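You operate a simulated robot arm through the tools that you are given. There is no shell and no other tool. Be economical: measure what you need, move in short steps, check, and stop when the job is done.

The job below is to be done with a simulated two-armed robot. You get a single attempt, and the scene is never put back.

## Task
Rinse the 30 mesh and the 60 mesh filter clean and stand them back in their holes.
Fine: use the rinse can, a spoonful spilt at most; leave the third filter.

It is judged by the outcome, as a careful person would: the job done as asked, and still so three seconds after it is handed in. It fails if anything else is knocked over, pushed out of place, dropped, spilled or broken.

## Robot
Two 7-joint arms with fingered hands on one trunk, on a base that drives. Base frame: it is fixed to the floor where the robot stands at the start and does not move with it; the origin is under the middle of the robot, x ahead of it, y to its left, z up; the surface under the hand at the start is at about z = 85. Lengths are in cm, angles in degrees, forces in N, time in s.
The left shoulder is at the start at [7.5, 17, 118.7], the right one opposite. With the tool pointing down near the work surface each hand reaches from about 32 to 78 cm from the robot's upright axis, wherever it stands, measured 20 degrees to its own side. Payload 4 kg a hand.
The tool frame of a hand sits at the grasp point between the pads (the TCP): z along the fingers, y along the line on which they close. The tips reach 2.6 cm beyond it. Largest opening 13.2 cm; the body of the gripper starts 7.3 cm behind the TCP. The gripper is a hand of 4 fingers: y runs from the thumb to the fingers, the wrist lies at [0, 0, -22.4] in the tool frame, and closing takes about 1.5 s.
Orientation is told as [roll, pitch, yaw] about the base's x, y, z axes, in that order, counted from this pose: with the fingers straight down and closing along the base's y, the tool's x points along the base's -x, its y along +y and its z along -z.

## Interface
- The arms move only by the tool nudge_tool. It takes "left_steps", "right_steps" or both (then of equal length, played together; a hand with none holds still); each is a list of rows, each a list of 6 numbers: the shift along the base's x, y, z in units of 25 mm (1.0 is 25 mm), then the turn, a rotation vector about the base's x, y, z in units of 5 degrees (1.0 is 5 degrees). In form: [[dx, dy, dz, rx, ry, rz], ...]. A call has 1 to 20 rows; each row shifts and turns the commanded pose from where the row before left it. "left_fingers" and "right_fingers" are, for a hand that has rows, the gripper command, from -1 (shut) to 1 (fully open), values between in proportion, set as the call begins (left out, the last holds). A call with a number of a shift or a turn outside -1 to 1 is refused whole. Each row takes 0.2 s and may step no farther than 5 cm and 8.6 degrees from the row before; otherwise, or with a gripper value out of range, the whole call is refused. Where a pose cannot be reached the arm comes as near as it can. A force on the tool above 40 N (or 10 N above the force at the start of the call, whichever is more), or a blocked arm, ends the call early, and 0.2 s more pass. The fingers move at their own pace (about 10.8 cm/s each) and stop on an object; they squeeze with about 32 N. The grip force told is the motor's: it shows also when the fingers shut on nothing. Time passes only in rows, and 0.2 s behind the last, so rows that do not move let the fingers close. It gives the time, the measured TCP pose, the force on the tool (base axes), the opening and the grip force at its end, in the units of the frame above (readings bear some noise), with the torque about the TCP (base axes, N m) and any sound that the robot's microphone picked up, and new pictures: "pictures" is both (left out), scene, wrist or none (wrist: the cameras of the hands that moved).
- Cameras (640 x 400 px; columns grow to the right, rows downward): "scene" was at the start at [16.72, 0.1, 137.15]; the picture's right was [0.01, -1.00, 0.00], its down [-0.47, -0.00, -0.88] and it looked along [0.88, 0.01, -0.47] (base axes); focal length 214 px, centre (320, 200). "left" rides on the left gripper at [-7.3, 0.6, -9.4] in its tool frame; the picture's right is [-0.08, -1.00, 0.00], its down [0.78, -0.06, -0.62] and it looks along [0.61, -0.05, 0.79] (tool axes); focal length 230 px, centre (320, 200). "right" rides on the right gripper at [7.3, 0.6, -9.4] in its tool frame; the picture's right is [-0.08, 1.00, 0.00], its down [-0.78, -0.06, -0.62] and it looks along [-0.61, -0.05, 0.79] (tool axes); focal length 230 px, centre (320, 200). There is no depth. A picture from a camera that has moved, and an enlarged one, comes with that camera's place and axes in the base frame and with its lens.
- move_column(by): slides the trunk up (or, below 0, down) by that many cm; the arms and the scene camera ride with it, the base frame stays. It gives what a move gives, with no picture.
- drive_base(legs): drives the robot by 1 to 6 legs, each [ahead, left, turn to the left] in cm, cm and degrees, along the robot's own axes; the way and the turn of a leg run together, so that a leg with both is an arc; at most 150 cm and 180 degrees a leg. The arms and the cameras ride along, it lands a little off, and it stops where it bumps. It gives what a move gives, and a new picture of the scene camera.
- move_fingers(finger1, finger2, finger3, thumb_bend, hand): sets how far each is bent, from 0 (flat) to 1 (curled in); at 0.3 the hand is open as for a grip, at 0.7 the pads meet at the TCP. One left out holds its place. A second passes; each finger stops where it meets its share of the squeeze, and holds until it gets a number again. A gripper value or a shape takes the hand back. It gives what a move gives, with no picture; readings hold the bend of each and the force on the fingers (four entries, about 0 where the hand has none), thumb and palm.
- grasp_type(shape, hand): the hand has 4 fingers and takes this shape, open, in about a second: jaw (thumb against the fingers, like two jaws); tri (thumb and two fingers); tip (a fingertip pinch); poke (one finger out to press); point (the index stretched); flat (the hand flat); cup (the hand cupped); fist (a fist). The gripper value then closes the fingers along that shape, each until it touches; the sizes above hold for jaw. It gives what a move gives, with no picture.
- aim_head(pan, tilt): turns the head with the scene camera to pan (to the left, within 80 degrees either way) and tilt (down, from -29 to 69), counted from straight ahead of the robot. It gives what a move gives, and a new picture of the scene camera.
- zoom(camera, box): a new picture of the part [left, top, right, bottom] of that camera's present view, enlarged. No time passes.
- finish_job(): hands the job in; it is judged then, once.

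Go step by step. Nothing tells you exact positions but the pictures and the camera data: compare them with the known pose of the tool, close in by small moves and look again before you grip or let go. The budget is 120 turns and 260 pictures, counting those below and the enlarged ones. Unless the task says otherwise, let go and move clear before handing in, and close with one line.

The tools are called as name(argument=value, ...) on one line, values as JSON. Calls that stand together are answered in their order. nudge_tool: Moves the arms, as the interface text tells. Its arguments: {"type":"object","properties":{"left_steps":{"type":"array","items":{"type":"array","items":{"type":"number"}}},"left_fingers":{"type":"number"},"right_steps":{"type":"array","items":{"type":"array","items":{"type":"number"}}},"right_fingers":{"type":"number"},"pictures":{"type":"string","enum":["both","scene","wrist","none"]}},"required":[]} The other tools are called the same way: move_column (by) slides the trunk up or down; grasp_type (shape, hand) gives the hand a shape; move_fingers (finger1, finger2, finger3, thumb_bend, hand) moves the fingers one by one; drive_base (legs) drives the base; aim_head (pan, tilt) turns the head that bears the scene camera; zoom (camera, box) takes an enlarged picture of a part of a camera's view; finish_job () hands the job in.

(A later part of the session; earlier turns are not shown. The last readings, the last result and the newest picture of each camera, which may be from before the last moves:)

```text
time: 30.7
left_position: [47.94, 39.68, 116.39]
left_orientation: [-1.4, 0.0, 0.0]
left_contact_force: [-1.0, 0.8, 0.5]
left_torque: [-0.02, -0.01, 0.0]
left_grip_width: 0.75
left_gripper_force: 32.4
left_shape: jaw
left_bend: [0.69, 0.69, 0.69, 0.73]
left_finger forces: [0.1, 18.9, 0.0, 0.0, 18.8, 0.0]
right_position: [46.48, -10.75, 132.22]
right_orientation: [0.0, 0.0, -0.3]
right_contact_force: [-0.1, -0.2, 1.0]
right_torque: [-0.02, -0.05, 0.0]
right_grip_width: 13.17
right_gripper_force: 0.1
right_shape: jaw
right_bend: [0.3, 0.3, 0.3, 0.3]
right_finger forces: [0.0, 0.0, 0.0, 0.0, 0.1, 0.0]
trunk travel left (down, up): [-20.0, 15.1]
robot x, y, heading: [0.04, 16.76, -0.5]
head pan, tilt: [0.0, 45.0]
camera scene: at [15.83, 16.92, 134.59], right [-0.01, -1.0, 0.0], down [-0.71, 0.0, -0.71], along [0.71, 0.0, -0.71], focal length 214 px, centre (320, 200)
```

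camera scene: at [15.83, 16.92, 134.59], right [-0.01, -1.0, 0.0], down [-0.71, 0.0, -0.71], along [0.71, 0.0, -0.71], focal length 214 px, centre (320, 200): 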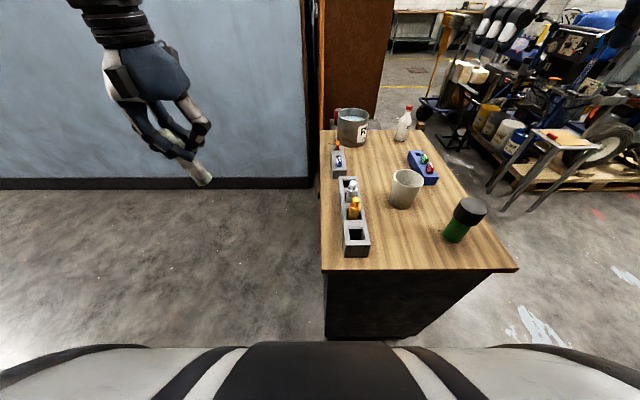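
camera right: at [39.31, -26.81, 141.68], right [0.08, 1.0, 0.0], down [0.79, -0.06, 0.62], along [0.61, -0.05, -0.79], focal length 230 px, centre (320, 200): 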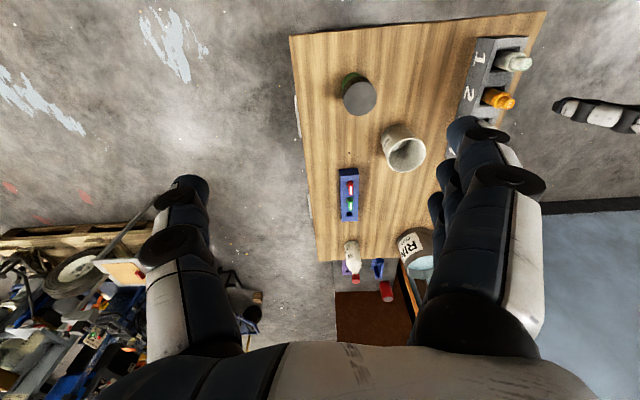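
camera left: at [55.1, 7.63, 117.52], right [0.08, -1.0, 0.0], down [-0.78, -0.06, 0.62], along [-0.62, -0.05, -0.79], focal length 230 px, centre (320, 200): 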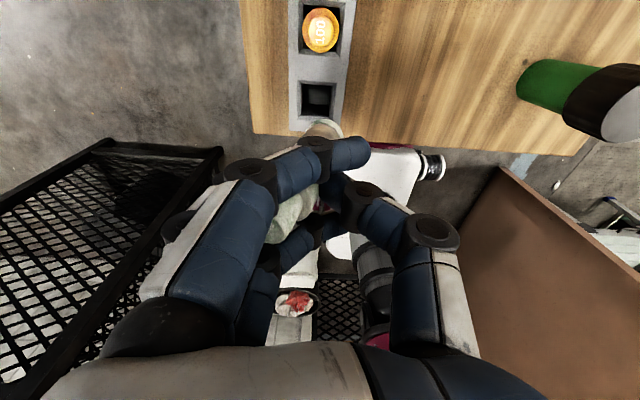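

Now the right hand goes over the 60 mesh (expected near [61, 7.4]), with the fingers half closed to keep the thumb away from the cup.

nudge_tool(right_steps=[[0.588, 0.726, -0.6, 0, 0, 0], [0.588, 0.726, -0.6, 0, 0, 0], [0.588, 0.726, -0.6, 0, 0, 0], [0.588, 0.726, -0.6, 0, 0, 0], [0.588, 0.726, -0.6, 0, 0, 0], [0.588, 0.726, -0.6, 0, 0, 0], [0.588, 0.726, -0.6, 0, 0, 0], [0.588, 0.726, -0.6, 0, 0, 0], [0.588, 0.726, -0.6, 0, 0, 0], [0.588, 0.726, -0.6, 0, 0, 0], [0, 0, -0.7, 0, 0, 0], [0, 0, -0.7, 0, 0, 0], [0, 0, -0.7, 0, 0, 0], [0, 0, -0.7, 0, 0, 0], [0, 0, 0, 0, 0, 0], [0, 0, 0, 0, 0, 0]], right_fingers=0.3, pictures="both")

zoom(camera="scene", box=[280, 130, 440, 260])

```text
time: 34.1
left_position: [48.05, 39.75, 116.28]
left_orientation: [-1.8, 0.1, 0.2]
left_contact_force: [-0.5, -0.1, -1.1]
left_torque: [-0.04, 0.0, 0.0]
left_grip_width: 0.75
left_gripper_force: 32.1
left_shape: jaw
left_bend: [0.69, 0.69, 0.69, 0.73]
left_finger forces: [0.0, 18.7, 0.0, 0.1, 18.9, 0.1]
right_position: [61.22, 7.53, 110.26]
right_orientation: [0.0, -0.1, -0.2]
right_contact_force: [-0.6, 0.0, 0.0]
right_torque: [0.02, 0.02, 0.0]
right_grip_width: 8.62
right_gripper_force: 0.0
right_shape: jaw
right_bend: [0.7, 0.7, 0.7, 0.67]
right_finger forces: [0.0, 0.0, 0.0, 0.0, 0.0, 0.0]
trunk travel left (down, up): [-20.0, 15.1]
robot x, y, heading: [-0.07, 17.28, -0.3]
head pan, tilt: [0.0, 45.0]
camera scene: at [15.84, 16.9, 134.58], right [-0.01, -1.0, 0.0], down [-0.71, 0.0, -0.71], along [0.71, 0.0, -0.71], focal length 214 px, centre (320, 200)
camera right: at [53.98, 8.23, 119.77], right [0.08, 1.0, 0.0], down [0.78, -0.07, 0.62], along [0.61, -0.05, -0.79], focal length 230 px, centre (320, 200)
```

scene: 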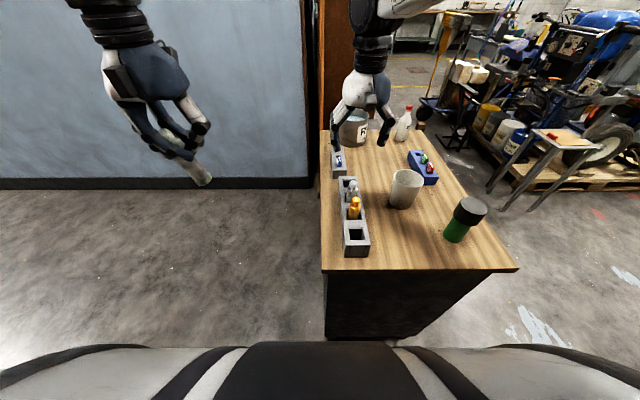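
right: 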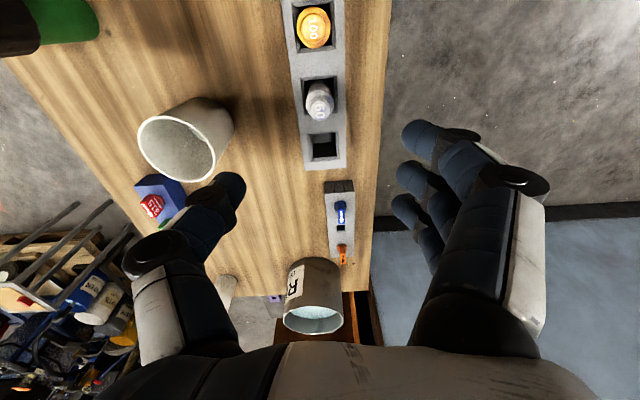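

```text
3.08 times, centred on (360, 195) of scene
camera zoom: at [15.84, 16.9, 134.58], right [-0.01, -1.0, 0.0], down [-0.71, 0.0, -0.71], along [0.71, 0.0, -0.71], focal length 660 px, centre (197, 215)
```

zoom: 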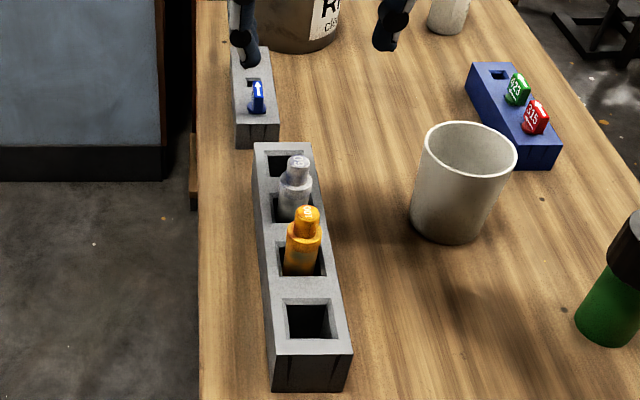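

I zoom the right wrist view to read the 60 mark and fix its position.

zoom(camera="right", box=[240, 0, 400, 160])

```text
2.50 times, centred on (320, 80) of right
camera zoom: at [53.98, 8.23, 119.77], right [0.08, 1.0, 0.0], down [0.78, -0.07, 0.62], along [0.61, -0.05, -0.79], focal length 575 px, centre (320, 500)
```

zoom: 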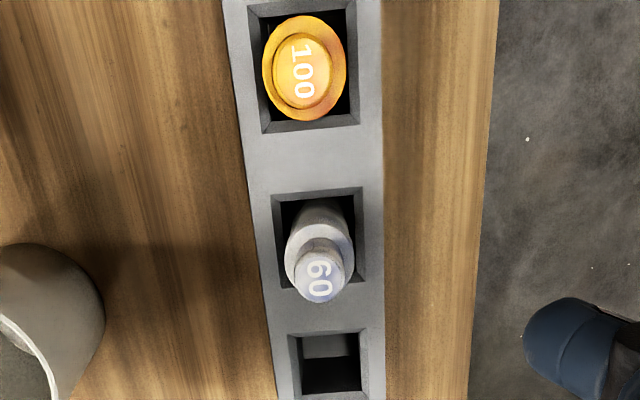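

The 60 mesh is confirmed in hole 3 at about [60.8, 7.7]. I lower the right hand around it.

nudge_tool(right_steps=[[-0.08, -0.03, -0.8, 0, 0, 0], [-0.08, -0.03, -0.8, 0, 0, 0], [0, 0, -0.8, 0, 0, 0], [0, 0, -0.8, 0, 0, 0], [0, 0, -0.8, 0, 0, 0], [0, 0, -0.8, 0, 0, 0], [0, 0, -0.7, 0, 0, 0], [0, 0, -0.5, 0, 0, 0], [0, 0, -0.5, 0, 0, 0], [0, 0, 0, 0, 0, 0], [0, 0, 0, 0, 0, 0]], pictures="wrist")

zoom(camera="scene", box=[280, 130, 440, 260])

```text
time: 36.5
left_position: [48.01, 39.64, 116.41]
left_orientation: [-1.7, 0.0, 0.1]
left_contact_force: [-0.5, -0.3, -1.0]
left_torque: [0.02, 0.01, -0.04]
left_grip_width: 0.72
left_gripper_force: 31.9
left_shape: jaw
left_bend: [0.69, 0.69, 0.69, 0.73]
left_finger forces: [0.0, 18.8, 0.0, 0.0, 18.7, 0.1]
right_position: [60.75, 7.28, 94.1]
right_orientation: [0.0, 0.0, -0.2]
right_contact_force: [0.6, 0.3, 0.1]
right_torque: [0.01, -0.04, -0.01]
right_grip_width: 8.6
right_gripper_force: 0.1
right_shape: jaw
right_bend: [0.7, 0.7, 0.7, 0.67]
right_finger forces: [0.0, 0.0, 0.0, 0.0, 0.1, 0.0]
trunk travel left (down, up): [-20.0, 15.1]
robot x, y, heading: [0.02, 17.26, -0.3]
head pan, tilt: [0.0, 45.0]
camera right: at [53.44, 8.08, 103.56], right [0.08, 1.0, 0.0], down [0.78, -0.07, 0.62], along [0.61, -0.05, -0.79], focal length 230 px, centre (320, 200)
```

right: 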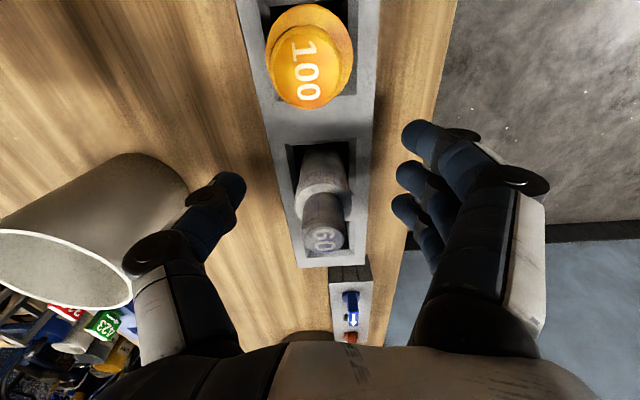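

```text
3.08 times, centred on (360, 195) of scene
camera zoom: at [15.84, 16.89, 134.58], right [-0.01, -1.0, 0.0], down [-0.71, 0.0, -0.71], along [0.71, 0.0, -0.71], focal length 660 px, centre (197, 215)
```

zoom: 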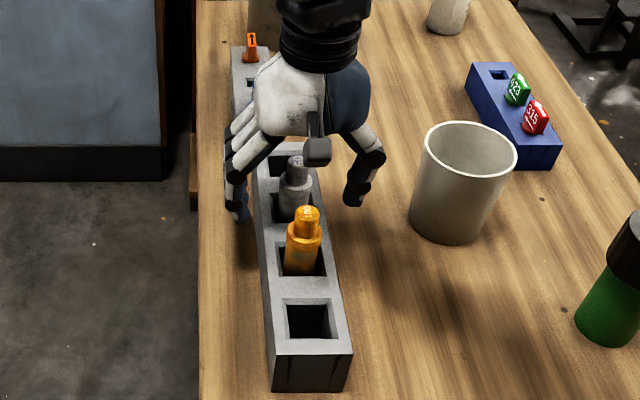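

Well centred. I close the right hand.

nudge_tool(right_steps=[[0, 0, 0, 0, 0, 0], [0, 0, 0, 0, 0, 0], [0, 0, 0, 0, 0, 0], [0, 0, 0, 0, 0, 0], [0, 0, 0, 0, 0, 0], [0, 0, 0, 0, 0, 0], [0, 0, 0, 0, 0, 0]], right_fingers=-1, pictures="wrist")

```text
time: 38.1
left_position: [48.05, 39.67, 116.36]
left_orientation: [-1.6, -0.1, 0.1]
left_contact_force: [-0.7, 0.0, -1.7]
left_torque: [0.0, 0.01, -0.02]
left_grip_width: 0.74
left_gripper_force: 32.7
left_shape: jaw
left_bend: [0.69, 0.69, 0.69, 0.73]
left_finger forces: [0.0, 18.8, 0.1, 0.0, 18.8, 0.0]
right_position: [60.64, 7.2, 94.1]
right_orientation: [0.0, 0.0, -0.4]
right_contact_force: [-0.6, -5.1, 1.4]
right_torque: [-0.04, 0.05, -0.01]
right_grip_width: 0.9
right_gripper_force: 31.0
right_shape: jaw
right_bend: [0.69, 0.71, 0.71, 0.71]
right_finger forces: [0.0, 15.7, 7.1, 0.0, 27.0, 0.0]
trunk travel left (down, up): [-20.0, 15.1]
robot x, y, heading: [0.09, 16.94, -0.3]
head pan, tilt: [0.0, 45.0]
camera right: at [53.42, 8.01, 103.58], right [0.08, 1.0, 0.0], down [0.78, -0.07, 0.62], along [0.61, -0.05, -0.79], focal length 230 px, centre (320, 200)
```

right: 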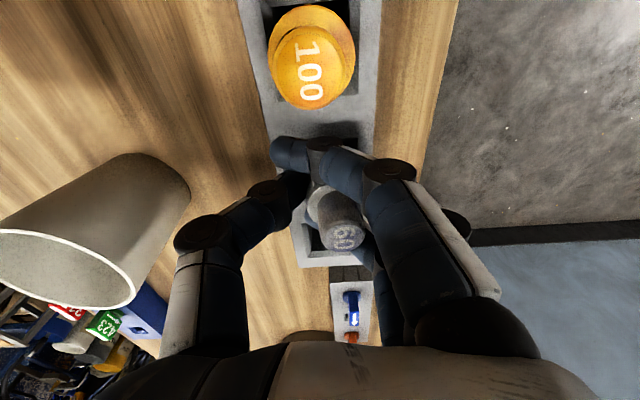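

Two fingers and the thumb hold. I relieve −y slightly and lift.

nudge_tool(right_steps=[[0, -0.06, 0, 0, 0, 0], [0, -0.06, 0, 0, 0, 0], [0, 0, 0.1, 0, 0, 0], [0, 0, 0.3, 0, 0, 0], [0, 0, 0.6, 0, 0, 0], [0, 0, 0.8, 0, 0, 0], [0, 0, 0.8, 0, 0, 0], [0, 0, 0.8, 0, 0, 0], [0, 0, 0.8, 0, 0, 0], [0, 0, 0.8, 0, 0, 0], [0, 0, 0.8, 0, 0, 0], [0, 0, 0.8, 0, 0, 0], [0, 0, 0.8, 0, 0, 0], [0, 0, 0, 0, 0, 0]], pictures="both")

zoom(camera="scene", box=[280, 50, 440, 260])

```text
time: 41.1
left_position: [48.07, 39.67, 116.28]
left_orientation: [-1.7, 0.0, 0.1]
left_contact_force: [1.1, -0.5, -0.7]
left_torque: [0.0, -0.01, 0.03]
left_grip_width: 0.74
left_gripper_force: 31.9
left_shape: jaw
left_bend: [0.69, 0.69, 0.69, 0.73]
left_finger forces: [0.1, 18.8, 0.0, 0.0, 18.8, 0.0]
right_position: [60.89, 6.81, 112.48]
right_orientation: [0.0, 0.0, -0.3]
right_contact_force: [-0.6, 0.3, -0.3]
right_torque: [0.02, 0.0, 0.0]
right_grip_width: 0.82
right_gripper_force: 32.5
right_shape: jaw
right_bend: [0.69, 0.71, 0.71, 0.71]
right_finger forces: [0.1, 16.9, 5.0, 0.1, 21.0, 0.0]
trunk travel left (down, up): [-20.0, 15.1]
robot x, y, heading: [0.38, 17.47, -0.1]
head pan, tilt: [0.0, 45.0]
camera scene: at [15.85, 16.89, 134.58], right [-0.01, -1.0, 0.0], down [-0.71, 0.0, -0.71], along [0.71, 0.0, -0.71], focal length 214 px, centre (320, 200)
camera right: at [53.61, 7.54, 121.96], right [0.08, 1.0, 0.0], down [0.78, -0.07, 0.62], along [0.61, -0.05, -0.79], focal length 230 px, centre (320, 200)
```

scene: 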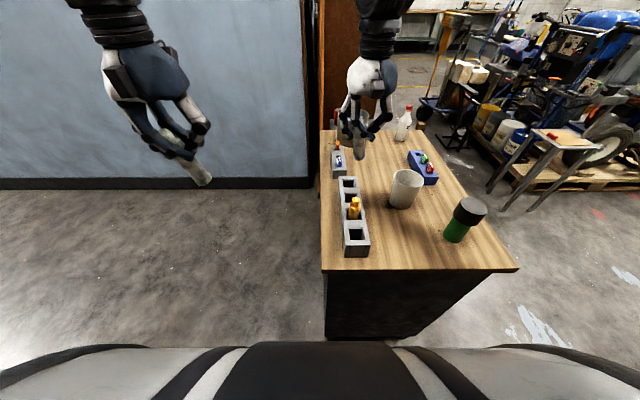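
right: 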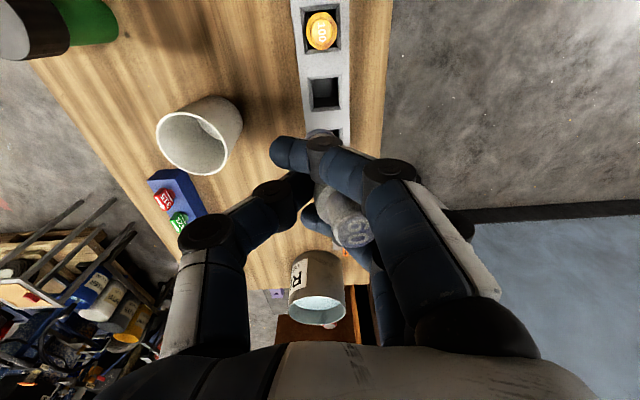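

```text
1.90 times, centred on (360, 155) of scene
camera zoom: at [15.85, 16.89, 134.58], right [-0.01, -1.0, 0.0], down [-0.71, 0.0, -0.71], along [0.71, 0.0, -0.71], focal length 408 px, centre (244, 286)
```

zoom: 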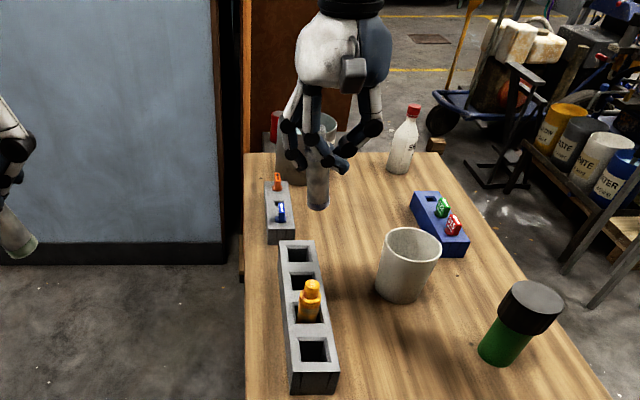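

Both filters are in hand. I raise them well above everything and drive around the near-right corner to the right side of the bench, first without turning.

nudge_tool(left_steps=[[0, 0, 0.7, 0, 0, 0], [0, 0, 0.7, 0, 0, 0], [0, 0, 0.7, 0, 0, 0], [0, 0, 0.7, 0, 0, 0], [0, 0, 0.7, 0, 0, 0], [0, 0, 0, 0, 0, 0]], right_steps=[[-0.6, 0, 0.9, 0, 0, 0], [-0.6, 0, 0.9, 0, 0, 0], [-0.6, 0, 0.9, 0, 0, 0], [-0.6, 0, 0.9, 0, 0, 0], [-0.6, 0, 0.9, 0, 0, 0], [0, 0, 0, 0, 0, 0]], pictures="none")

drive_base(legs=[[6, -77, 0]])

```text
time: 42.5
left_position: [48.71, 41.08, 125.45]
left_orientation: [-5.4, -0.3, 1.0]
left_contact_force: [-0.1, 0.3, -0.7]
left_torque: [-0.01, 0.01, 0.0]
left_grip_width: 0.73
left_gripper_force: 31.7
left_shape: jaw
left_bend: [0.69, 0.69, 0.69, 0.73]
left_finger forces: [0.0, 18.6, 0.0, 0.0, 18.8, 0.0]
left hand out of reach, approached as far as the arm can: row 3, 5
right_position: [53.63, 6.98, 123.65]
right_orientation: [-0.1, 0.0, -0.3]
right_contact_force: [-0.6, -0.4, 0.1]
right_torque: [-0.05, 0.02, -0.01]
right_grip_width: 0.71
right_gripper_force: 32.0
right_shape: jaw
right_bend: [0.69, 0.69, 0.72, 0.72]
right_finger forces: [0.0, 18.5, 2.6, 0.1, 19.6, 0.1]
trunk travel left (down, up): [-20.0, 15.1]
robot x, y, heading: [0.14, 17.05, -0.3]
head pan, tilt: [0.0, 45.0]
```

```text
time: 49.7
left_position: [54.06, -37.07, 125.09]
left_orientation: [-5.6, 0.1, 0.2]
left_contact_force: [0.6, -0.6, -0.9]
left_torque: [0.02, 0.0, 0.0]
left_grip_width: 0.76
left_gripper_force: 31.9
left_shape: jaw
left_bend: [0.69, 0.69, 0.69, 0.73]
left_finger forces: [0.0, 18.7, 0.0, 0.0, 18.7, 0.1]
right_position: [58.33, -71.27, 123.6]
right_orientation: [-0.1, 0.0, -1.3]
right_contact_force: [0.0, -0.1, -1.0]
right_torque: [0.01, 0.0, 0.01]
right_grip_width: 0.75
right_gripper_force: 32.3
right_shape: jaw
right_bend: [0.69, 0.69, 0.72, 0.72]
right_finger forces: [0.1, 18.6, 2.6, 0.0, 19.6, 0.1]
trunk travel left (down, up): [-20.0, 15.1]
robot x, y, heading: [5.53, -60.55, -1.3]
head pan, tilt: [0.0, 45.0]
camera scene: at [20.77, -60.65, 134.59], right [-0.02, -1.0, 0.0], down [-0.71, 0.02, -0.71], along [0.71, -0.02, -0.71], focal length 214 px, centre (320, 200)
```

scene: 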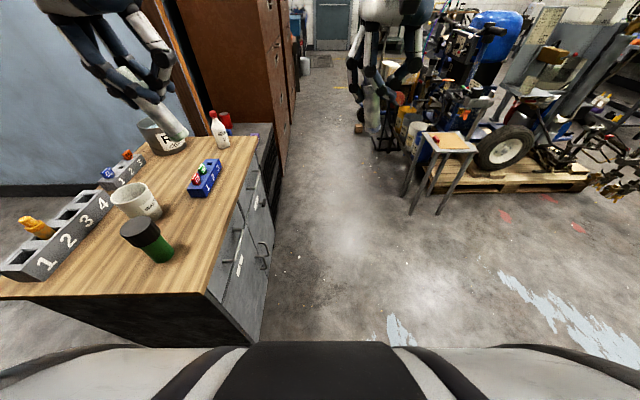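

The corridor on the right is clear. Continue: forward past the corner, along the drawers, then turn left to face the bench.

drive_base(legs=[[20, -14, 1], [52, 0, 0], [0, 0, 90]])

```text
time: 58.0
left_position: [54.86, -25.78, 125.19]
left_orientation: [-5.9, 0.2, 89.3]
left_contact_force: [-0.7, -0.5, -0.7]
left_torque: [-0.01, 0.04, -0.02]
left_grip_width: 0.73
left_gripper_force: 31.4
left_shape: jaw
left_bend: [0.69, 0.69, 0.69, 0.73]
left_finger forces: [0.0, 18.9, 0.0, 0.1, 18.7, 0.0]
right_position: [89.14, -22.2, 123.62]
right_orientation: [0.0, 0.1, 87.7]
right_contact_force: [-0.9, 0.5, 1.1]
right_torque: [-0.02, 0.0, -0.03]
right_grip_width: 0.72
right_gripper_force: 32.0
right_shape: jaw
right_bend: [0.69, 0.69, 0.72, 0.72]
right_finger forces: [0.0, 18.6, 2.2, 0.1, 19.4, 0.0]
trunk travel left (down, up): [-20.0, 15.1]
robot x, y, heading: [77.42, -75.28, 87.8]
head pan, tilt: [0.0, 45.0]
camera scene: at [78.04, -59.54, 134.59], right [1.0, -0.04, 0.0], down [-0.03, -0.71, -0.71], along [0.03, 0.71, -0.71], focal length 214 px, centre (320, 200)
```

scene: 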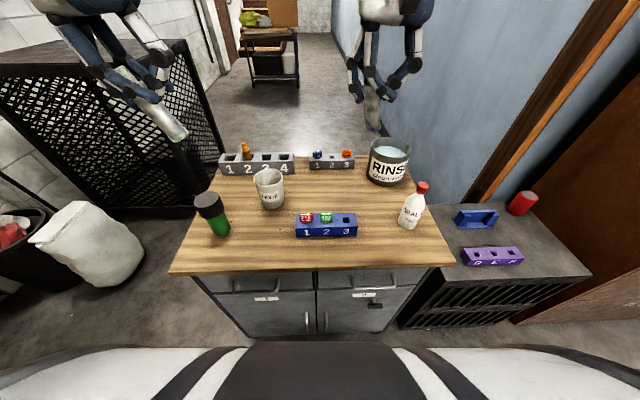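

I now face the bench with the can ahead-right. I drive ahead 14 and right 7 and look at the can's details.

drive_base(legs=[[14, -6, 2]])

zoom(camera="scene", box=[300, 100, 460, 230])

zoom(camera="scene", box=[40, 0, 440, 250])

```text
time: 59.5
left_position: [58.52, -15.3, 125.14]
left_orientation: [-6.0, 0.0, 91.8]
left_contact_force: [-0.2, -1.2, 0.1]
left_torque: [-0.03, -0.01, 0.0]
left_grip_width: 0.74
left_gripper_force: 31.7
left_shape: jaw
left_bend: [0.69, 0.69, 0.69, 0.73]
left_finger forces: [0.0, 18.9, 0.0, 0.0, 18.6, 0.0]
right_position: [92.92, -10.06, 123.73]
right_orientation: [0.0, 0.0, 90.2]
right_contact_force: [-0.6, -1.5, -0.8]
right_torque: [0.01, -0.01, -0.01]
right_grip_width: 0.71
right_gripper_force: 31.2
right_shape: jaw
right_bend: [0.69, 0.69, 0.72, 0.72]
right_finger forces: [0.0, 18.6, 2.1, 0.0, 19.4, 0.0]
trunk travel left (down, up): [-20.0, 15.1]
robot x, y, heading: [83.36, -63.66, 90.4]
head pan, tilt: [0.0, 45.0]
stopped in leg 1: the robot was blocked; the commanded pose is now the measured one
camera scene: at [83.28, -47.93, 134.63], right [1.0, 0.0, 0.0], down [0.0, -0.71, -0.71], along [0.0, 0.71, -0.71], focal length 214 px, centre (320, 200)
```

scene: 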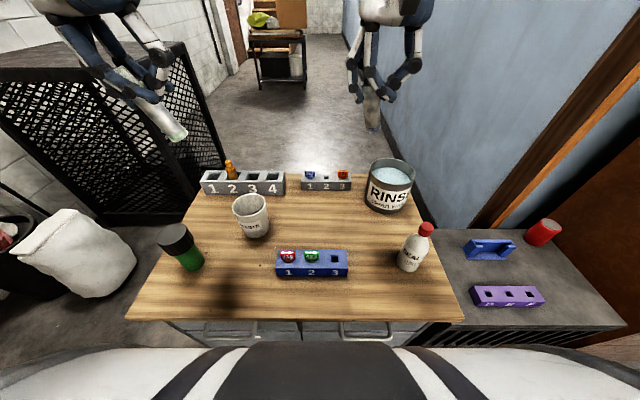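

```text
3.08 times, centred on (380, 165) of scene
camera zoom: at [83.28, -47.93, 134.63], right [1.0, 0.0, 0.0], down [0.0, -0.71, -0.71], along [0.0, 0.71, -0.71], focal length 660 px, centre (135, 308)
```

zoom: 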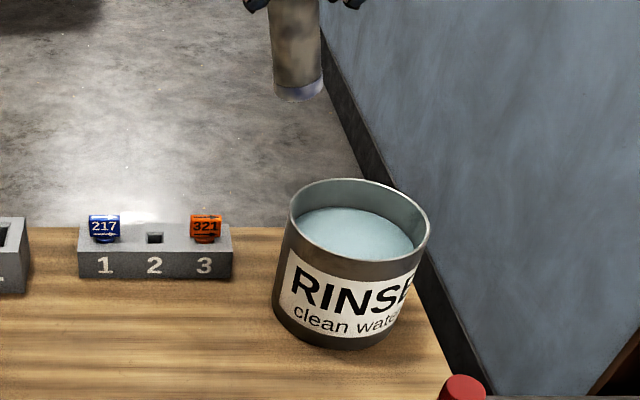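

```text
1.60 times, centred on (240, 125) of scene
camera zoom: at [83.28, -47.93, 134.63], right [1.0, 0.0, 0.0], down [0.0, -0.71, -0.71], along [0.0, 0.71, -0.71], focal length 343 px, centre (448, 320)
```

zoom: 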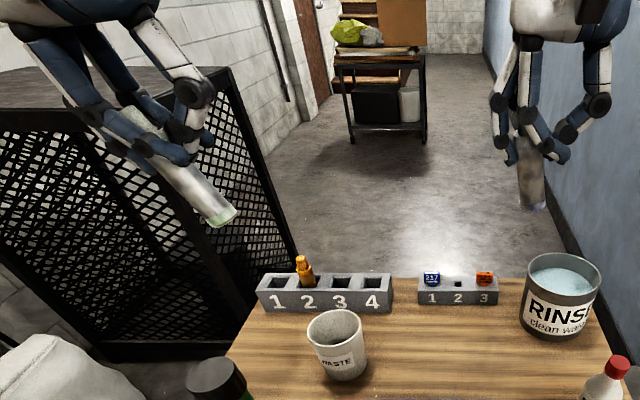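

The robot touched the drawers at y = −63.7 but everything still stands. I look closely at both filters in the hands before rinsing.

drive_base(legs=[[-1.5, 0, 0]])

zoom(camera="scene", box=[120, 60, 200, 150])

zoom(camera="scene", box=[330, 50, 420, 150])

zoom(camera="right", box=[200, 80, 480, 280])

```text
time: 60.2
left_position: [58.75, -16.41, 124.93]
left_orientation: [-6.1, 0.2, 92.0]
left_contact_force: [-0.4, 0.2, -0.5]
left_torque: [0.01, 0.02, -0.01]
left_grip_width: 0.7
left_gripper_force: 31.6
left_shape: jaw
left_bend: [0.69, 0.69, 0.69, 0.73]
left_finger forces: [0.1, 18.9, 0.0, 0.0, 18.6, 0.1]
right_position: [92.85, -11.45, 123.57]
right_orientation: [0.0, 0.1, 90.2]
right_contact_force: [-0.6, -0.1, -0.9]
right_torque: [-0.01, 0.01, -0.01]
right_grip_width: 0.72
right_gripper_force: 31.5
right_shape: jaw
right_bend: [0.69, 0.69, 0.72, 0.72]
right_finger forces: [0.0, 18.5, 2.1, 0.1, 19.3, 0.1]
trunk travel left (down, up): [-20.0, 15.1]
robot x, y, heading: [83.65, -65.22, 90.4]
head pan, tilt: [0.0, 45.0]
camera scene: at [83.32, -49.17, 134.56], right [1.0, 0.0, 0.0], down [0.0, -0.71, -0.71], along [0.0, 0.71, -0.71], focal length 214 px, centre (320, 200)
```

scene: 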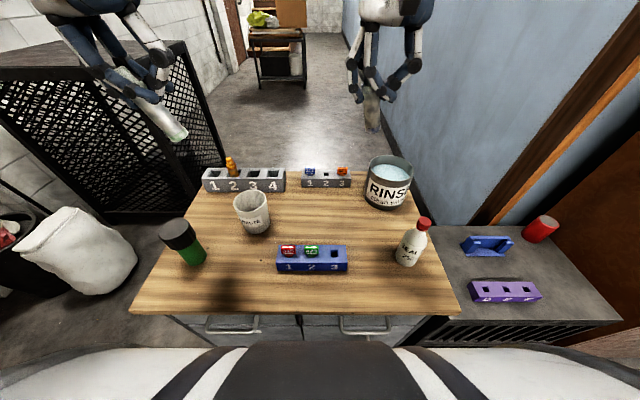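

```text
4.44 times, centred on (160, 105) of scene
camera zoom: at [83.32, -49.17, 134.56], right [1.0, 0.0, 0.0], down [0.0, -0.71, -0.71], along [0.0, 0.71, -0.71], focal length 953 px, centre (1031, 622)
```

zoom: 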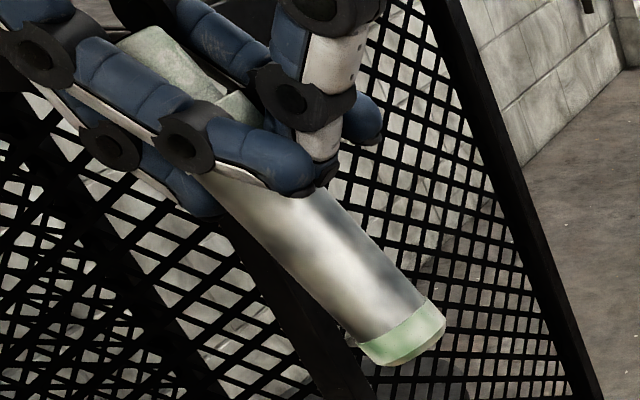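

```text
4.00 times, centred on (375, 100) of scene
camera zoom: at [83.32, -49.17, 134.56], right [1.0, 0.0, 0.0], down [0.0, -0.71, -0.71], along [0.0, 0.71, -0.71], focal length 858 px, centre (100, 600)
```

zoom: 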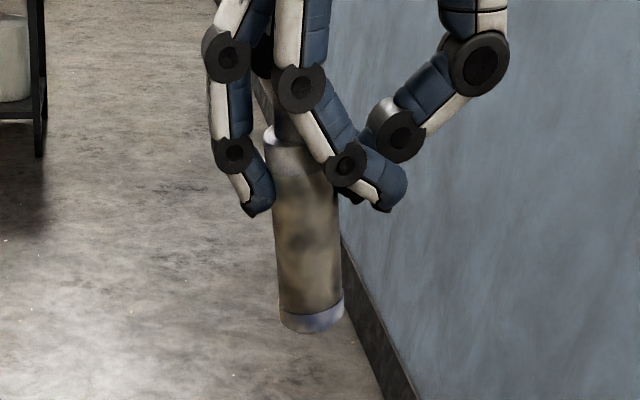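

```text
2.00 times, centred on (340, 180) of right
camera zoom: at [92.43, -18.59, 133.03], right [-1.0, 0.07, 0.0], down [0.06, 0.79, 0.62], along [0.05, 0.61, -0.79], focal length 460 px, centre (280, 240)
```

zoom: 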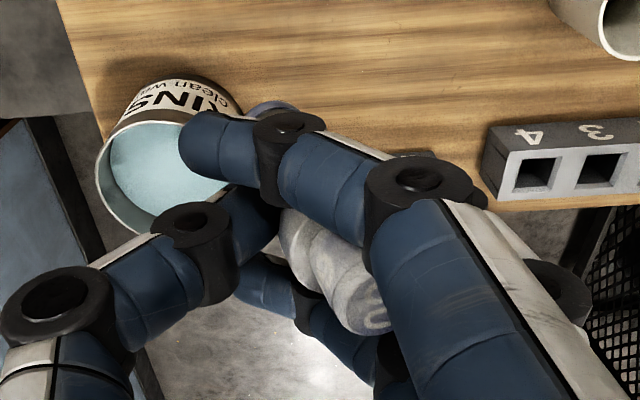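

The grime sits on the mesh sleeve above the coloured band. I straighten the 60 mesh (about 12° of lean toward +x) while moving it above the rinse can, still well clear of the rim.

nudge_tool(right_steps=[[0.63, 0.72, -0.3, 0, 0.3, 0], [0.63, 0.72, -0.3, 0, 0.3, 0], [0.63, 0.72, -0.3, 0, 0.3, 0], [0.63, 0.72, -0.3, 0, 0.3, 0], [0.63, 0.72, -0.3, 0, 0.3, 0], [0.63, 0.72, -0.3, 0, 0.3, 0], [0.63, 0.72, -0.3, 0, 0.3, 0], [0.63, 0.72, -0.3, 0, 0.3, 0], [0, 0, 0, 0, 0, 0], [0, 0, 0, 0, 0, 0]], pictures="both")

zoom(camera="scene", box=[320, 40, 460, 220])

```text
time: 62.5
left_position: [58.71, -16.5, 125.14]
left_orientation: [-6.2, 0.1, 91.9]
left_contact_force: [0.5, -0.3, -1.5]
left_torque: [-0.02, -0.01, -0.01]
left_grip_width: 0.73
left_gripper_force: 32.2
left_shape: jaw
left_bend: [0.69, 0.69, 0.69, 0.73]
left_finger forces: [0.0, 19.0, 0.0, 0.0, 18.6, 0.0]
right_position: [105.79, 2.78, 117.53]
right_orientation: [12.0, 0.1, 90.2]
right_contact_force: [-0.4, 0.6, -1.5]
right_torque: [-0.03, -0.01, -0.02]
right_grip_width: 0.71
right_gripper_force: 31.8
right_shape: jaw
right_bend: [0.69, 0.69, 0.72, 0.73]
right_finger forces: [0.0, 18.7, 1.8, 0.1, 19.4, 0.1]
trunk travel left (down, up): [-20.0, 15.1]
robot x, y, heading: [83.35, -64.93, 90.2]
head pan, tilt: [0.0, 45.0]
camera scene: at [83.34, -49.15, 134.58], right [1.0, 0.0, 0.0], down [0.0, -0.71, -0.71], along [0.0, 0.71, -0.71], focal length 214 px, centre (320, 200)
camera right: at [107.19, -4.31, 126.91], right [-0.98, 0.07, 0.21], down [0.19, 0.79, 0.59], along [-0.12, 0.61, -0.78], focal length 230 px, centre (320, 200)
```

scene: 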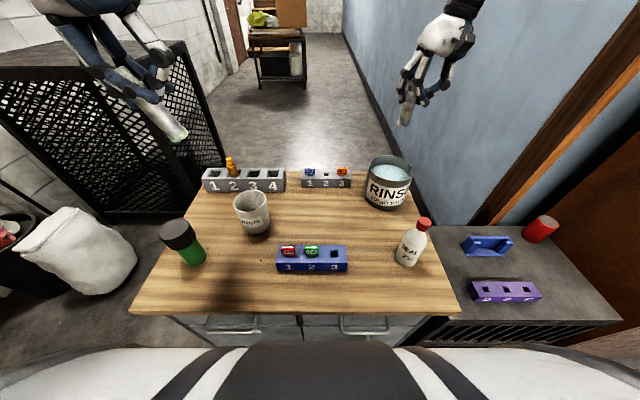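
right: 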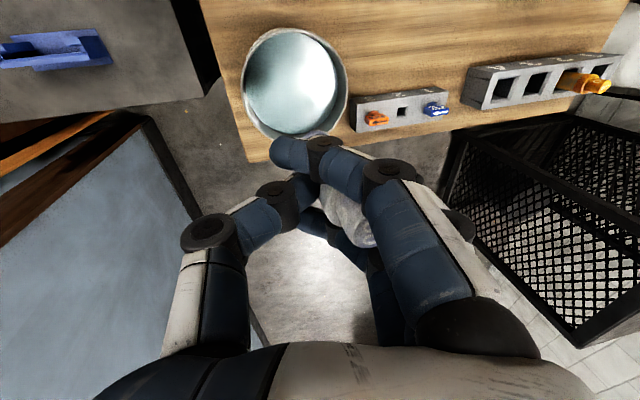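

```text
2.22 times, centred on (390, 130) of scene
camera zoom: at [83.34, -49.15, 134.58], right [1.0, 0.0, 0.0], down [0.0, -0.71, -0.71], along [0.0, 0.71, -0.71], focal length 477 px, centre (164, 356)
```

zoom: 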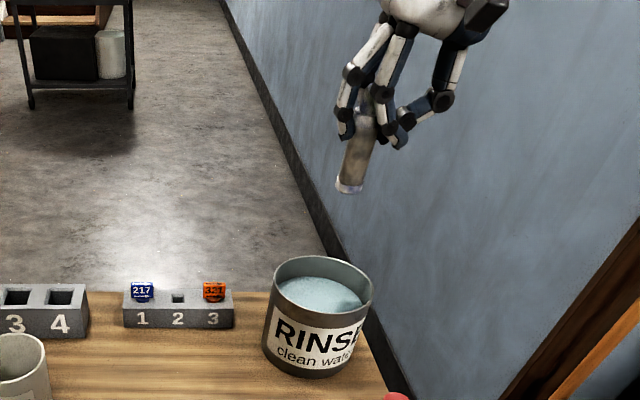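

The 60 mesh's bottom is at about [104.2, 2.7, 109.7], over the can (centre ≈ [104.4, 2.5], rim ≈ 95.5, water ≈ 92). I centre it and go down to just above the rim.

nudge_tool(right_steps=[[-0.1, -0.05, -0.6, 0, 0.2, 0], [-0.1, -0.05, -0.6, 0, 0.2, 0], [0, 0, -0.7, 0, 0.2, 0], [0, 0, -0.7, 0, 0, 0], [0, 0, -0.7, 0, 0, 0], [0, 0, -0.6, 0, 0, 0], [0, 0, -0.6, 0, 0, 0], [0, 0, 0, 0, 0, 0], [0, 0, 0, 0, 0, 0]], pictures="wrist")

zoom(camera="scene", box=[320, 80, 460, 220])

```text
time: 64.5
left_position: [58.75, -16.58, 125.15]
left_orientation: [-6.0, 0.3, 91.9]
left_contact_force: [-0.2, -0.7, -0.5]
left_torque: [-0.01, 0.0, -0.01]
left_grip_width: 0.74
left_gripper_force: 31.6
left_shape: jaw
left_bend: [0.69, 0.69, 0.69, 0.73]
left_finger forces: [0.1, 18.9, 0.1, 0.0, 18.6, 0.1]
right_position: [105.16, 2.74, 106.16]
right_orientation: [15.0, 0.0, 90.1]
right_contact_force: [-0.2, 0.3, -0.5]
right_torque: [0.01, 0.01, -0.01]
right_grip_width: 0.72
right_gripper_force: 31.8
right_shape: jaw
right_bend: [0.69, 0.69, 0.72, 0.73]
right_finger forces: [0.0, 18.6, 1.6, 0.0, 19.2, 0.0]
trunk travel left (down, up): [-20.0, 15.1]
robot x, y, heading: [83.22, -64.83, 90.0]
head pan, tilt: [0.0, 45.0]
camera right: at [107.08, -4.44, 115.56], right [-0.96, 0.07, 0.26], down [0.22, 0.79, 0.58], along [-0.16, 0.61, -0.77], focal length 230 px, centre (320, 200)
```

right: 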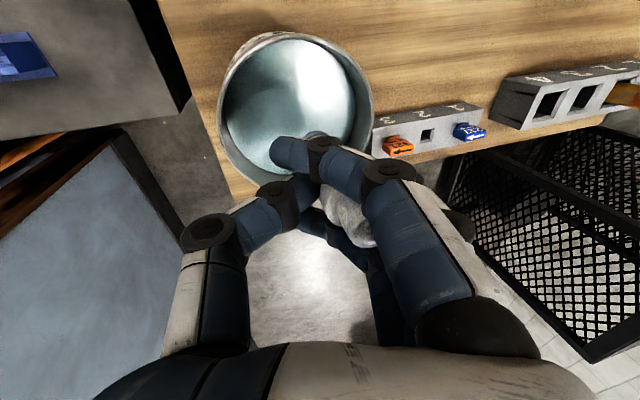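

```text
2.86 times, centred on (390, 150) of scene
camera zoom: at [83.33, -49.18, 134.58], right [1.0, 0.0, 0.0], down [0.0, -0.71, -0.71], along [0.0, 0.71, -0.71], focal length 613 px, centre (120, 343)
```

zoom: 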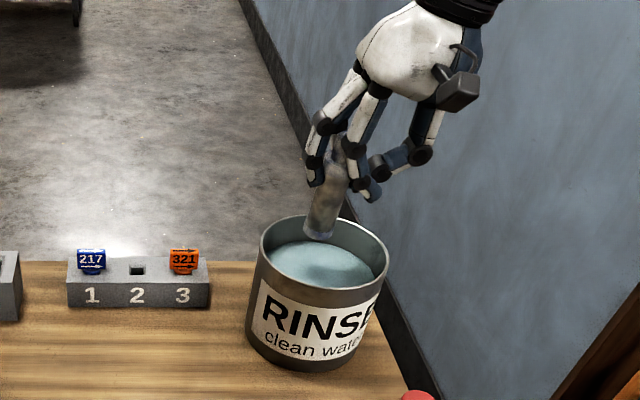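

Two-view comparison suggests the rim may be nearer z ≈ 98 and the centre near y ≈ 1, so I shift slightly to −y and descend carefully with force watched.

nudge_tool(right_steps=[[0.1, -0.2, 0, 0, 0, 0], [0.1, -0.2, 0, 0, 0, 0], [0, 0, -0.4, 0, 0, 0], [0, 0, -0.4, 0, 0, 0], [0, 0, -0.4, 0, 0, 0], [0, 0, 0, 0, 0, 0], [0, 0, 0, 0, 0, 0]], pictures="wrist")

zoom(camera="scene", box=[340, 100, 440, 220])

```text
time: 66.0
left_position: [58.71, -16.59, 125.12]
left_orientation: [-6.1, 0.2, 91.9]
left_contact_force: [-0.4, -0.1, -0.7]
left_torque: [-0.02, 0.02, 0.03]
left_grip_width: 0.7
left_gripper_force: 31.8
left_shape: jaw
left_bend: [0.69, 0.69, 0.69, 0.73]
left_finger forces: [0.1, 18.9, 0.0, 0.0, 18.6, 0.0]
right_position: [105.72, 1.69, 103.24]
right_orientation: [15.0, 0.0, 90.2]
right_contact_force: [0.3, -0.5, -0.2]
right_torque: [-0.01, -0.03, 0.01]
right_grip_width: 0.7
right_gripper_force: 32.1
right_shape: jaw
right_bend: [0.69, 0.69, 0.72, 0.73]
right_finger forces: [0.0, 18.7, 1.5, 0.0, 19.3, 0.1]
trunk travel left (down, up): [-20.0, 15.1]
robot x, y, heading: [83.51, -65.41, 90.3]
head pan, tilt: [0.0, 45.0]
camera right: at [107.56, -5.47, 112.55], right [-0.96, 0.07, 0.26], down [0.22, 0.79, 0.58], along [-0.16, 0.61, -0.77], focal length 230 px, centre (320, 200)
```

right: 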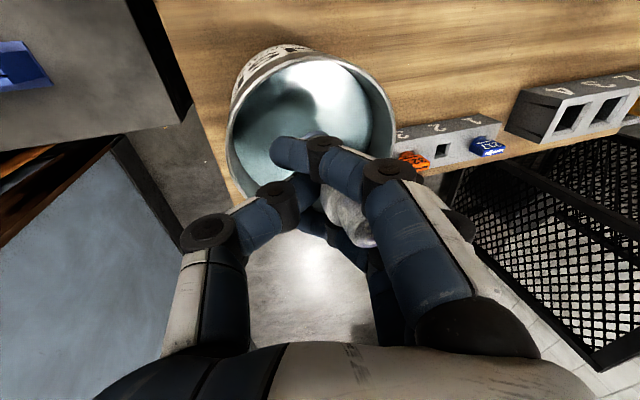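

```text
3.33 times, centred on (390, 160) of scene
camera zoom: at [83.33, -49.18, 134.58], right [1.0, 0.0, 0.0], down [0.0, -0.71, -0.71], along [0.0, 0.71, -0.71], focal length 715 px, centre (87, 333)
```

zoom: 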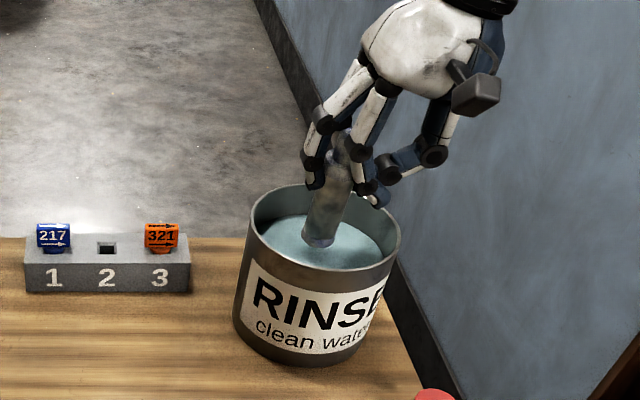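

The 60 mesh is just at the water surface and centred. I lower it slowly into the water.

nudge_tool(right_steps=[[0, 0, -0.2, 0, 0, 0], [0, 0, -0.2, 0, 0, 0], [0, 0, -0.2, 0, 0, 0], [0, 0, -0.2, 0, 0, 0], [0, 0, -0.2, 0, 0, 0], [0, 0, -0.2, 0, 0, 0], [0, 0, -0.2, 0, 0, 0], [0, 0, -0.2, 0, 0, 0], [0, 0, -0.2, 0, 0, 0], [0, 0, -0.2, 0, 0, 0], [0, 0, 0, 0, 0, 0]], pictures="none")

zoom(camera="scene", box=[340, 100, 440, 220])

zoom(camera="right", box=[200, 20, 440, 250])

```text
time: 68.5
left_position: [58.72, -16.59, 125.11]
left_orientation: [-6.1, 0.2, 92.0]
left_contact_force: [-0.4, 0.4, -0.4]
left_torque: [0.01, 0.03, -0.02]
left_grip_width: 0.72
left_gripper_force: 31.7
left_shape: jaw
left_bend: [0.69, 0.69, 0.69, 0.73]
left_finger forces: [0.0, 18.9, 0.0, 0.0, 18.6, 0.1]
right_position: [105.56, 1.6, 98.24]
right_orientation: [14.9, -0.1, 90.2]
right_contact_force: [-1.2, 1.0, -0.1]
right_torque: [0.01, -0.04, -0.01]
right_grip_width: 0.72
right_gripper_force: 31.8
right_shape: jaw
right_bend: [0.69, 0.69, 0.72, 0.73]
right_finger forces: [0.1, 18.6, 1.5, 0.1, 19.3, 0.0]
trunk travel left (down, up): [-20.0, 15.1]
robot x, y, heading: [83.3, -64.83, 90.1]
head pan, tilt: [0.0, 45.0]
```

```text
3.33 times, centred on (390, 160) of scene
camera zoom: at [83.32, -49.2, 134.59], right [1.0, 0.0, 0.0], down [0.0, -0.71, -0.71], along [0.0, 0.71, -0.71], focal length 715 px, centre (87, 333)
```

zoom: 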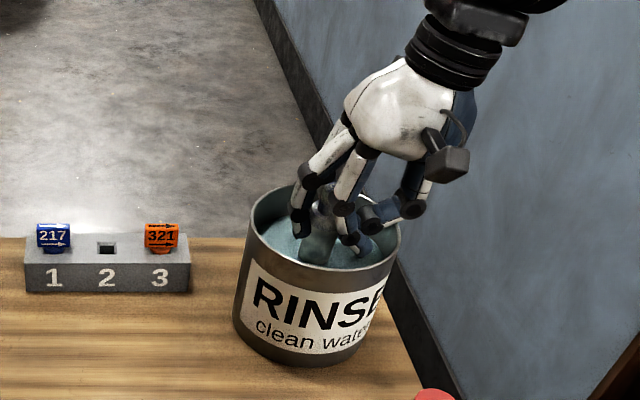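

```text
1.74 times, centred on (320, 135) of right
camera zoom: at [107.52, -5.46, 107.53], right [-0.96, 0.07, 0.26], down [0.22, 0.79, 0.58], along [-0.16, 0.61, -0.77], focal length 400 px, centre (320, 313)
```

zoom: 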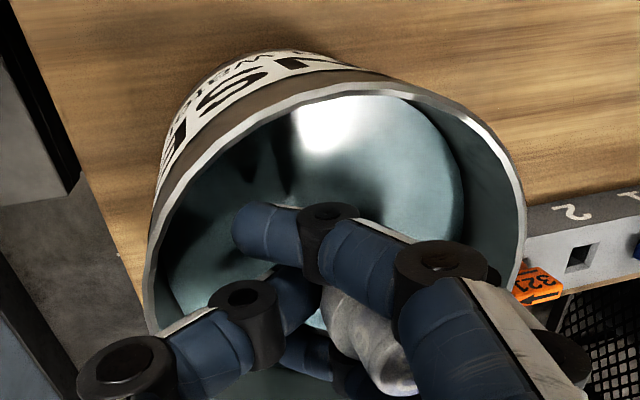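

Partly immersed, no contact. I shift 1.2 cm to −x (thumb knuckle clear of the rim) and go deeper in small steps.

nudge_tool(right_steps=[[-0.16, 0, 0, 0, 0, 0], [-0.16, 0, 0, 0, 0, 0], [-0.16, 0, 0, 0, 0, 0], [0, 0, -0.2, 0, 0, 0], [0, 0, -0.2, 0, 0, 0], [0, 0, -0.2, 0, 0, 0], [0, 0, -0.2, 0, 0, 0], [0, 0, -0.2, 0, 0, 0], [0, 0, 0, 0, 0, 0]], pictures="none")

zoom(camera="scene", box=[340, 100, 440, 220])

zoom(camera="right", box=[200, 20, 440, 250])

```text
time: 70.5
left_position: [58.55, -16.6, 125.12]
left_orientation: [-6.2, 0.2, 91.8]
left_contact_force: [0.8, 0.0, -1.3]
left_torque: [0.01, 0.02, 0.01]
left_grip_width: 0.7
left_gripper_force: 31.8
left_shape: jaw
left_bend: [0.69, 0.69, 0.69, 0.73]
left_finger forces: [0.1, 18.9, 0.0, 0.0, 18.7, 0.1]
right_position: [104.26, 1.65, 96.07]
right_orientation: [14.9, -0.1, 90.2]
right_contact_force: [-5.3, 3.1, 6.4]
right_torque: [-0.02, -0.47, 0.15]
right_grip_width: 0.67
right_gripper_force: 32.3
right_shape: jaw
right_bend: [0.69, 0.68, 0.72, 0.73]
right_finger forces: [0.0, 19.4, 1.0, 0.1, 28.2, 0.0]
trunk travel left (down, up): [-20.0, 15.1]
robot x, y, heading: [83.26, -65.05, 90.2]
head pan, tilt: [0.0, 45.0]
```

```text
3.33 times, centred on (390, 160) of scene
camera zoom: at [83.23, -49.23, 134.6], right [1.0, 0.0, 0.0], down [0.0, -0.71, -0.71], along [0.0, 0.71, -0.71], focal length 715 px, centre (87, 333)
```

zoom: 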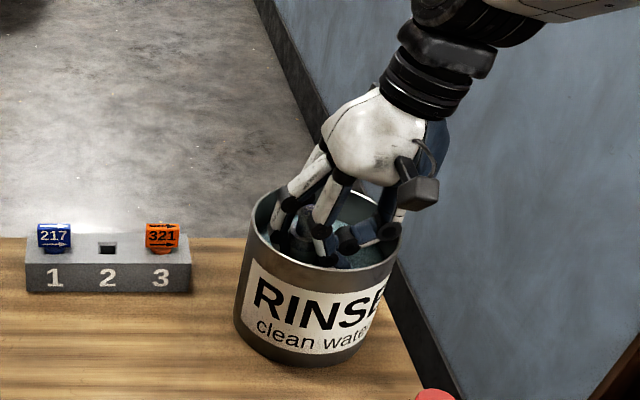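

```text
1.74 times, centred on (320, 135) of right
camera zoom: at [106.19, -5.51, 105.26], right [-0.96, 0.07, 0.26], down [0.22, 0.78, 0.58], along [-0.16, 0.62, -0.77], focal length 400 px, centre (320, 313)
```

zoom: 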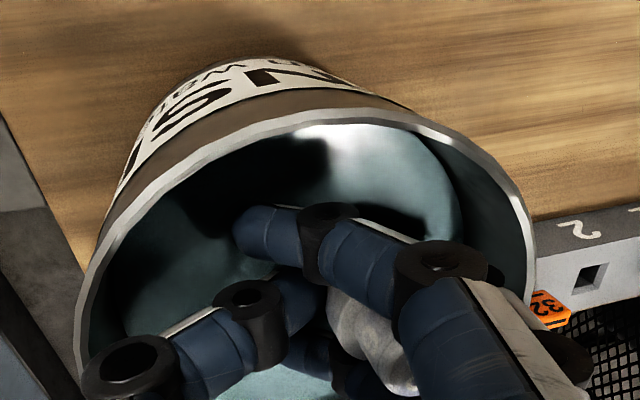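

The torque shows the thumb knuckle touching the rim on +x, not the filter on the floor. I rise a little, turn the hand back to vertical (raising the thumb) and shift slightly −x.

nudge_tool(right_steps=[[0, 0, 0.3, 0, 0, 0], [-0.1, 0, 0.2, 0, 0, 0], [-0.1, 0, 0, 0, -0.6, 0], [0, 0, 0, 0, -0.6, 0], [0, 0, 0, 0, -0.6, 0], [0, 0, 0, 0, -0.6, 0], [0, 0, 0, 0, -0.6, 0], [0, 0, -0.2, 0, 0, 0], [0, 0, -0.2, 0, 0, 0], [0, 0, -0.1, 0, 0, 0], [0, 0, 0, 0, 0, 0]], pictures="none")

zoom(camera="scene", box=[340, 100, 440, 220])

zoom(camera="right", box=[160, 20, 440, 250])

```text
time: 72.8
left_position: [58.63, -16.58, 125.15]
left_orientation: [-6.0, 0.2, 91.9]
left_contact_force: [-0.1, -0.7, 0.1]
left_torque: [0.01, 0.0, -0.02]
left_grip_width: 0.71
left_gripper_force: 32.0
left_shape: jaw
left_bend: [0.69, 0.69, 0.69, 0.73]
left_finger forces: [0.1, 18.9, 0.0, 0.0, 18.5, 0.0]
right_position: [103.89, 1.69, 95.77]
right_orientation: [0.0, 0.0, 90.1]
right_contact_force: [4.5, 1.7, 1.7]
right_torque: [-0.03, 0.2, -0.06]
right_grip_width: 0.65
right_gripper_force: 31.9
right_shape: jaw
right_bend: [0.69, 0.68, 0.72, 0.73]
right_finger forces: [0.0, 25.3, 0.9, 0.0, 20.3, 0.0]
trunk travel left (down, up): [-20.0, 15.1]
robot x, y, heading: [83.79, -64.98, 90.2]
head pan, tilt: [0.0, 45.0]
```

```text
3.33 times, centred on (390, 160) of scene
camera zoom: at [83.38, -49.2, 134.59], right [1.0, 0.0, 0.0], down [0.0, -0.71, -0.71], along [0.0, 0.71, -0.71], focal length 715 px, centre (87, 333)
```

zoom: 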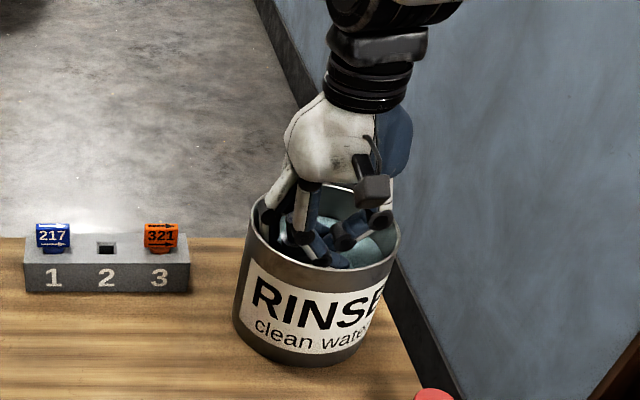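

```text
1.74 times, centred on (300, 135) of right
camera zoom: at [103.41, -5.41, 105.3], right [-1.0, 0.07, 0.0], down [0.06, 0.79, 0.62], along [0.05, 0.61, -0.79], focal length 400 px, centre (355, 313)
```

zoom: 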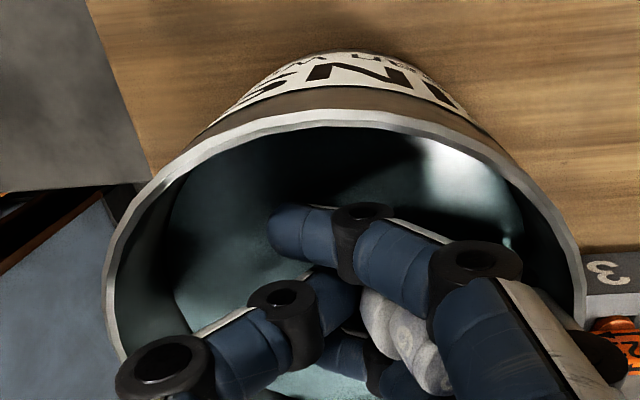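

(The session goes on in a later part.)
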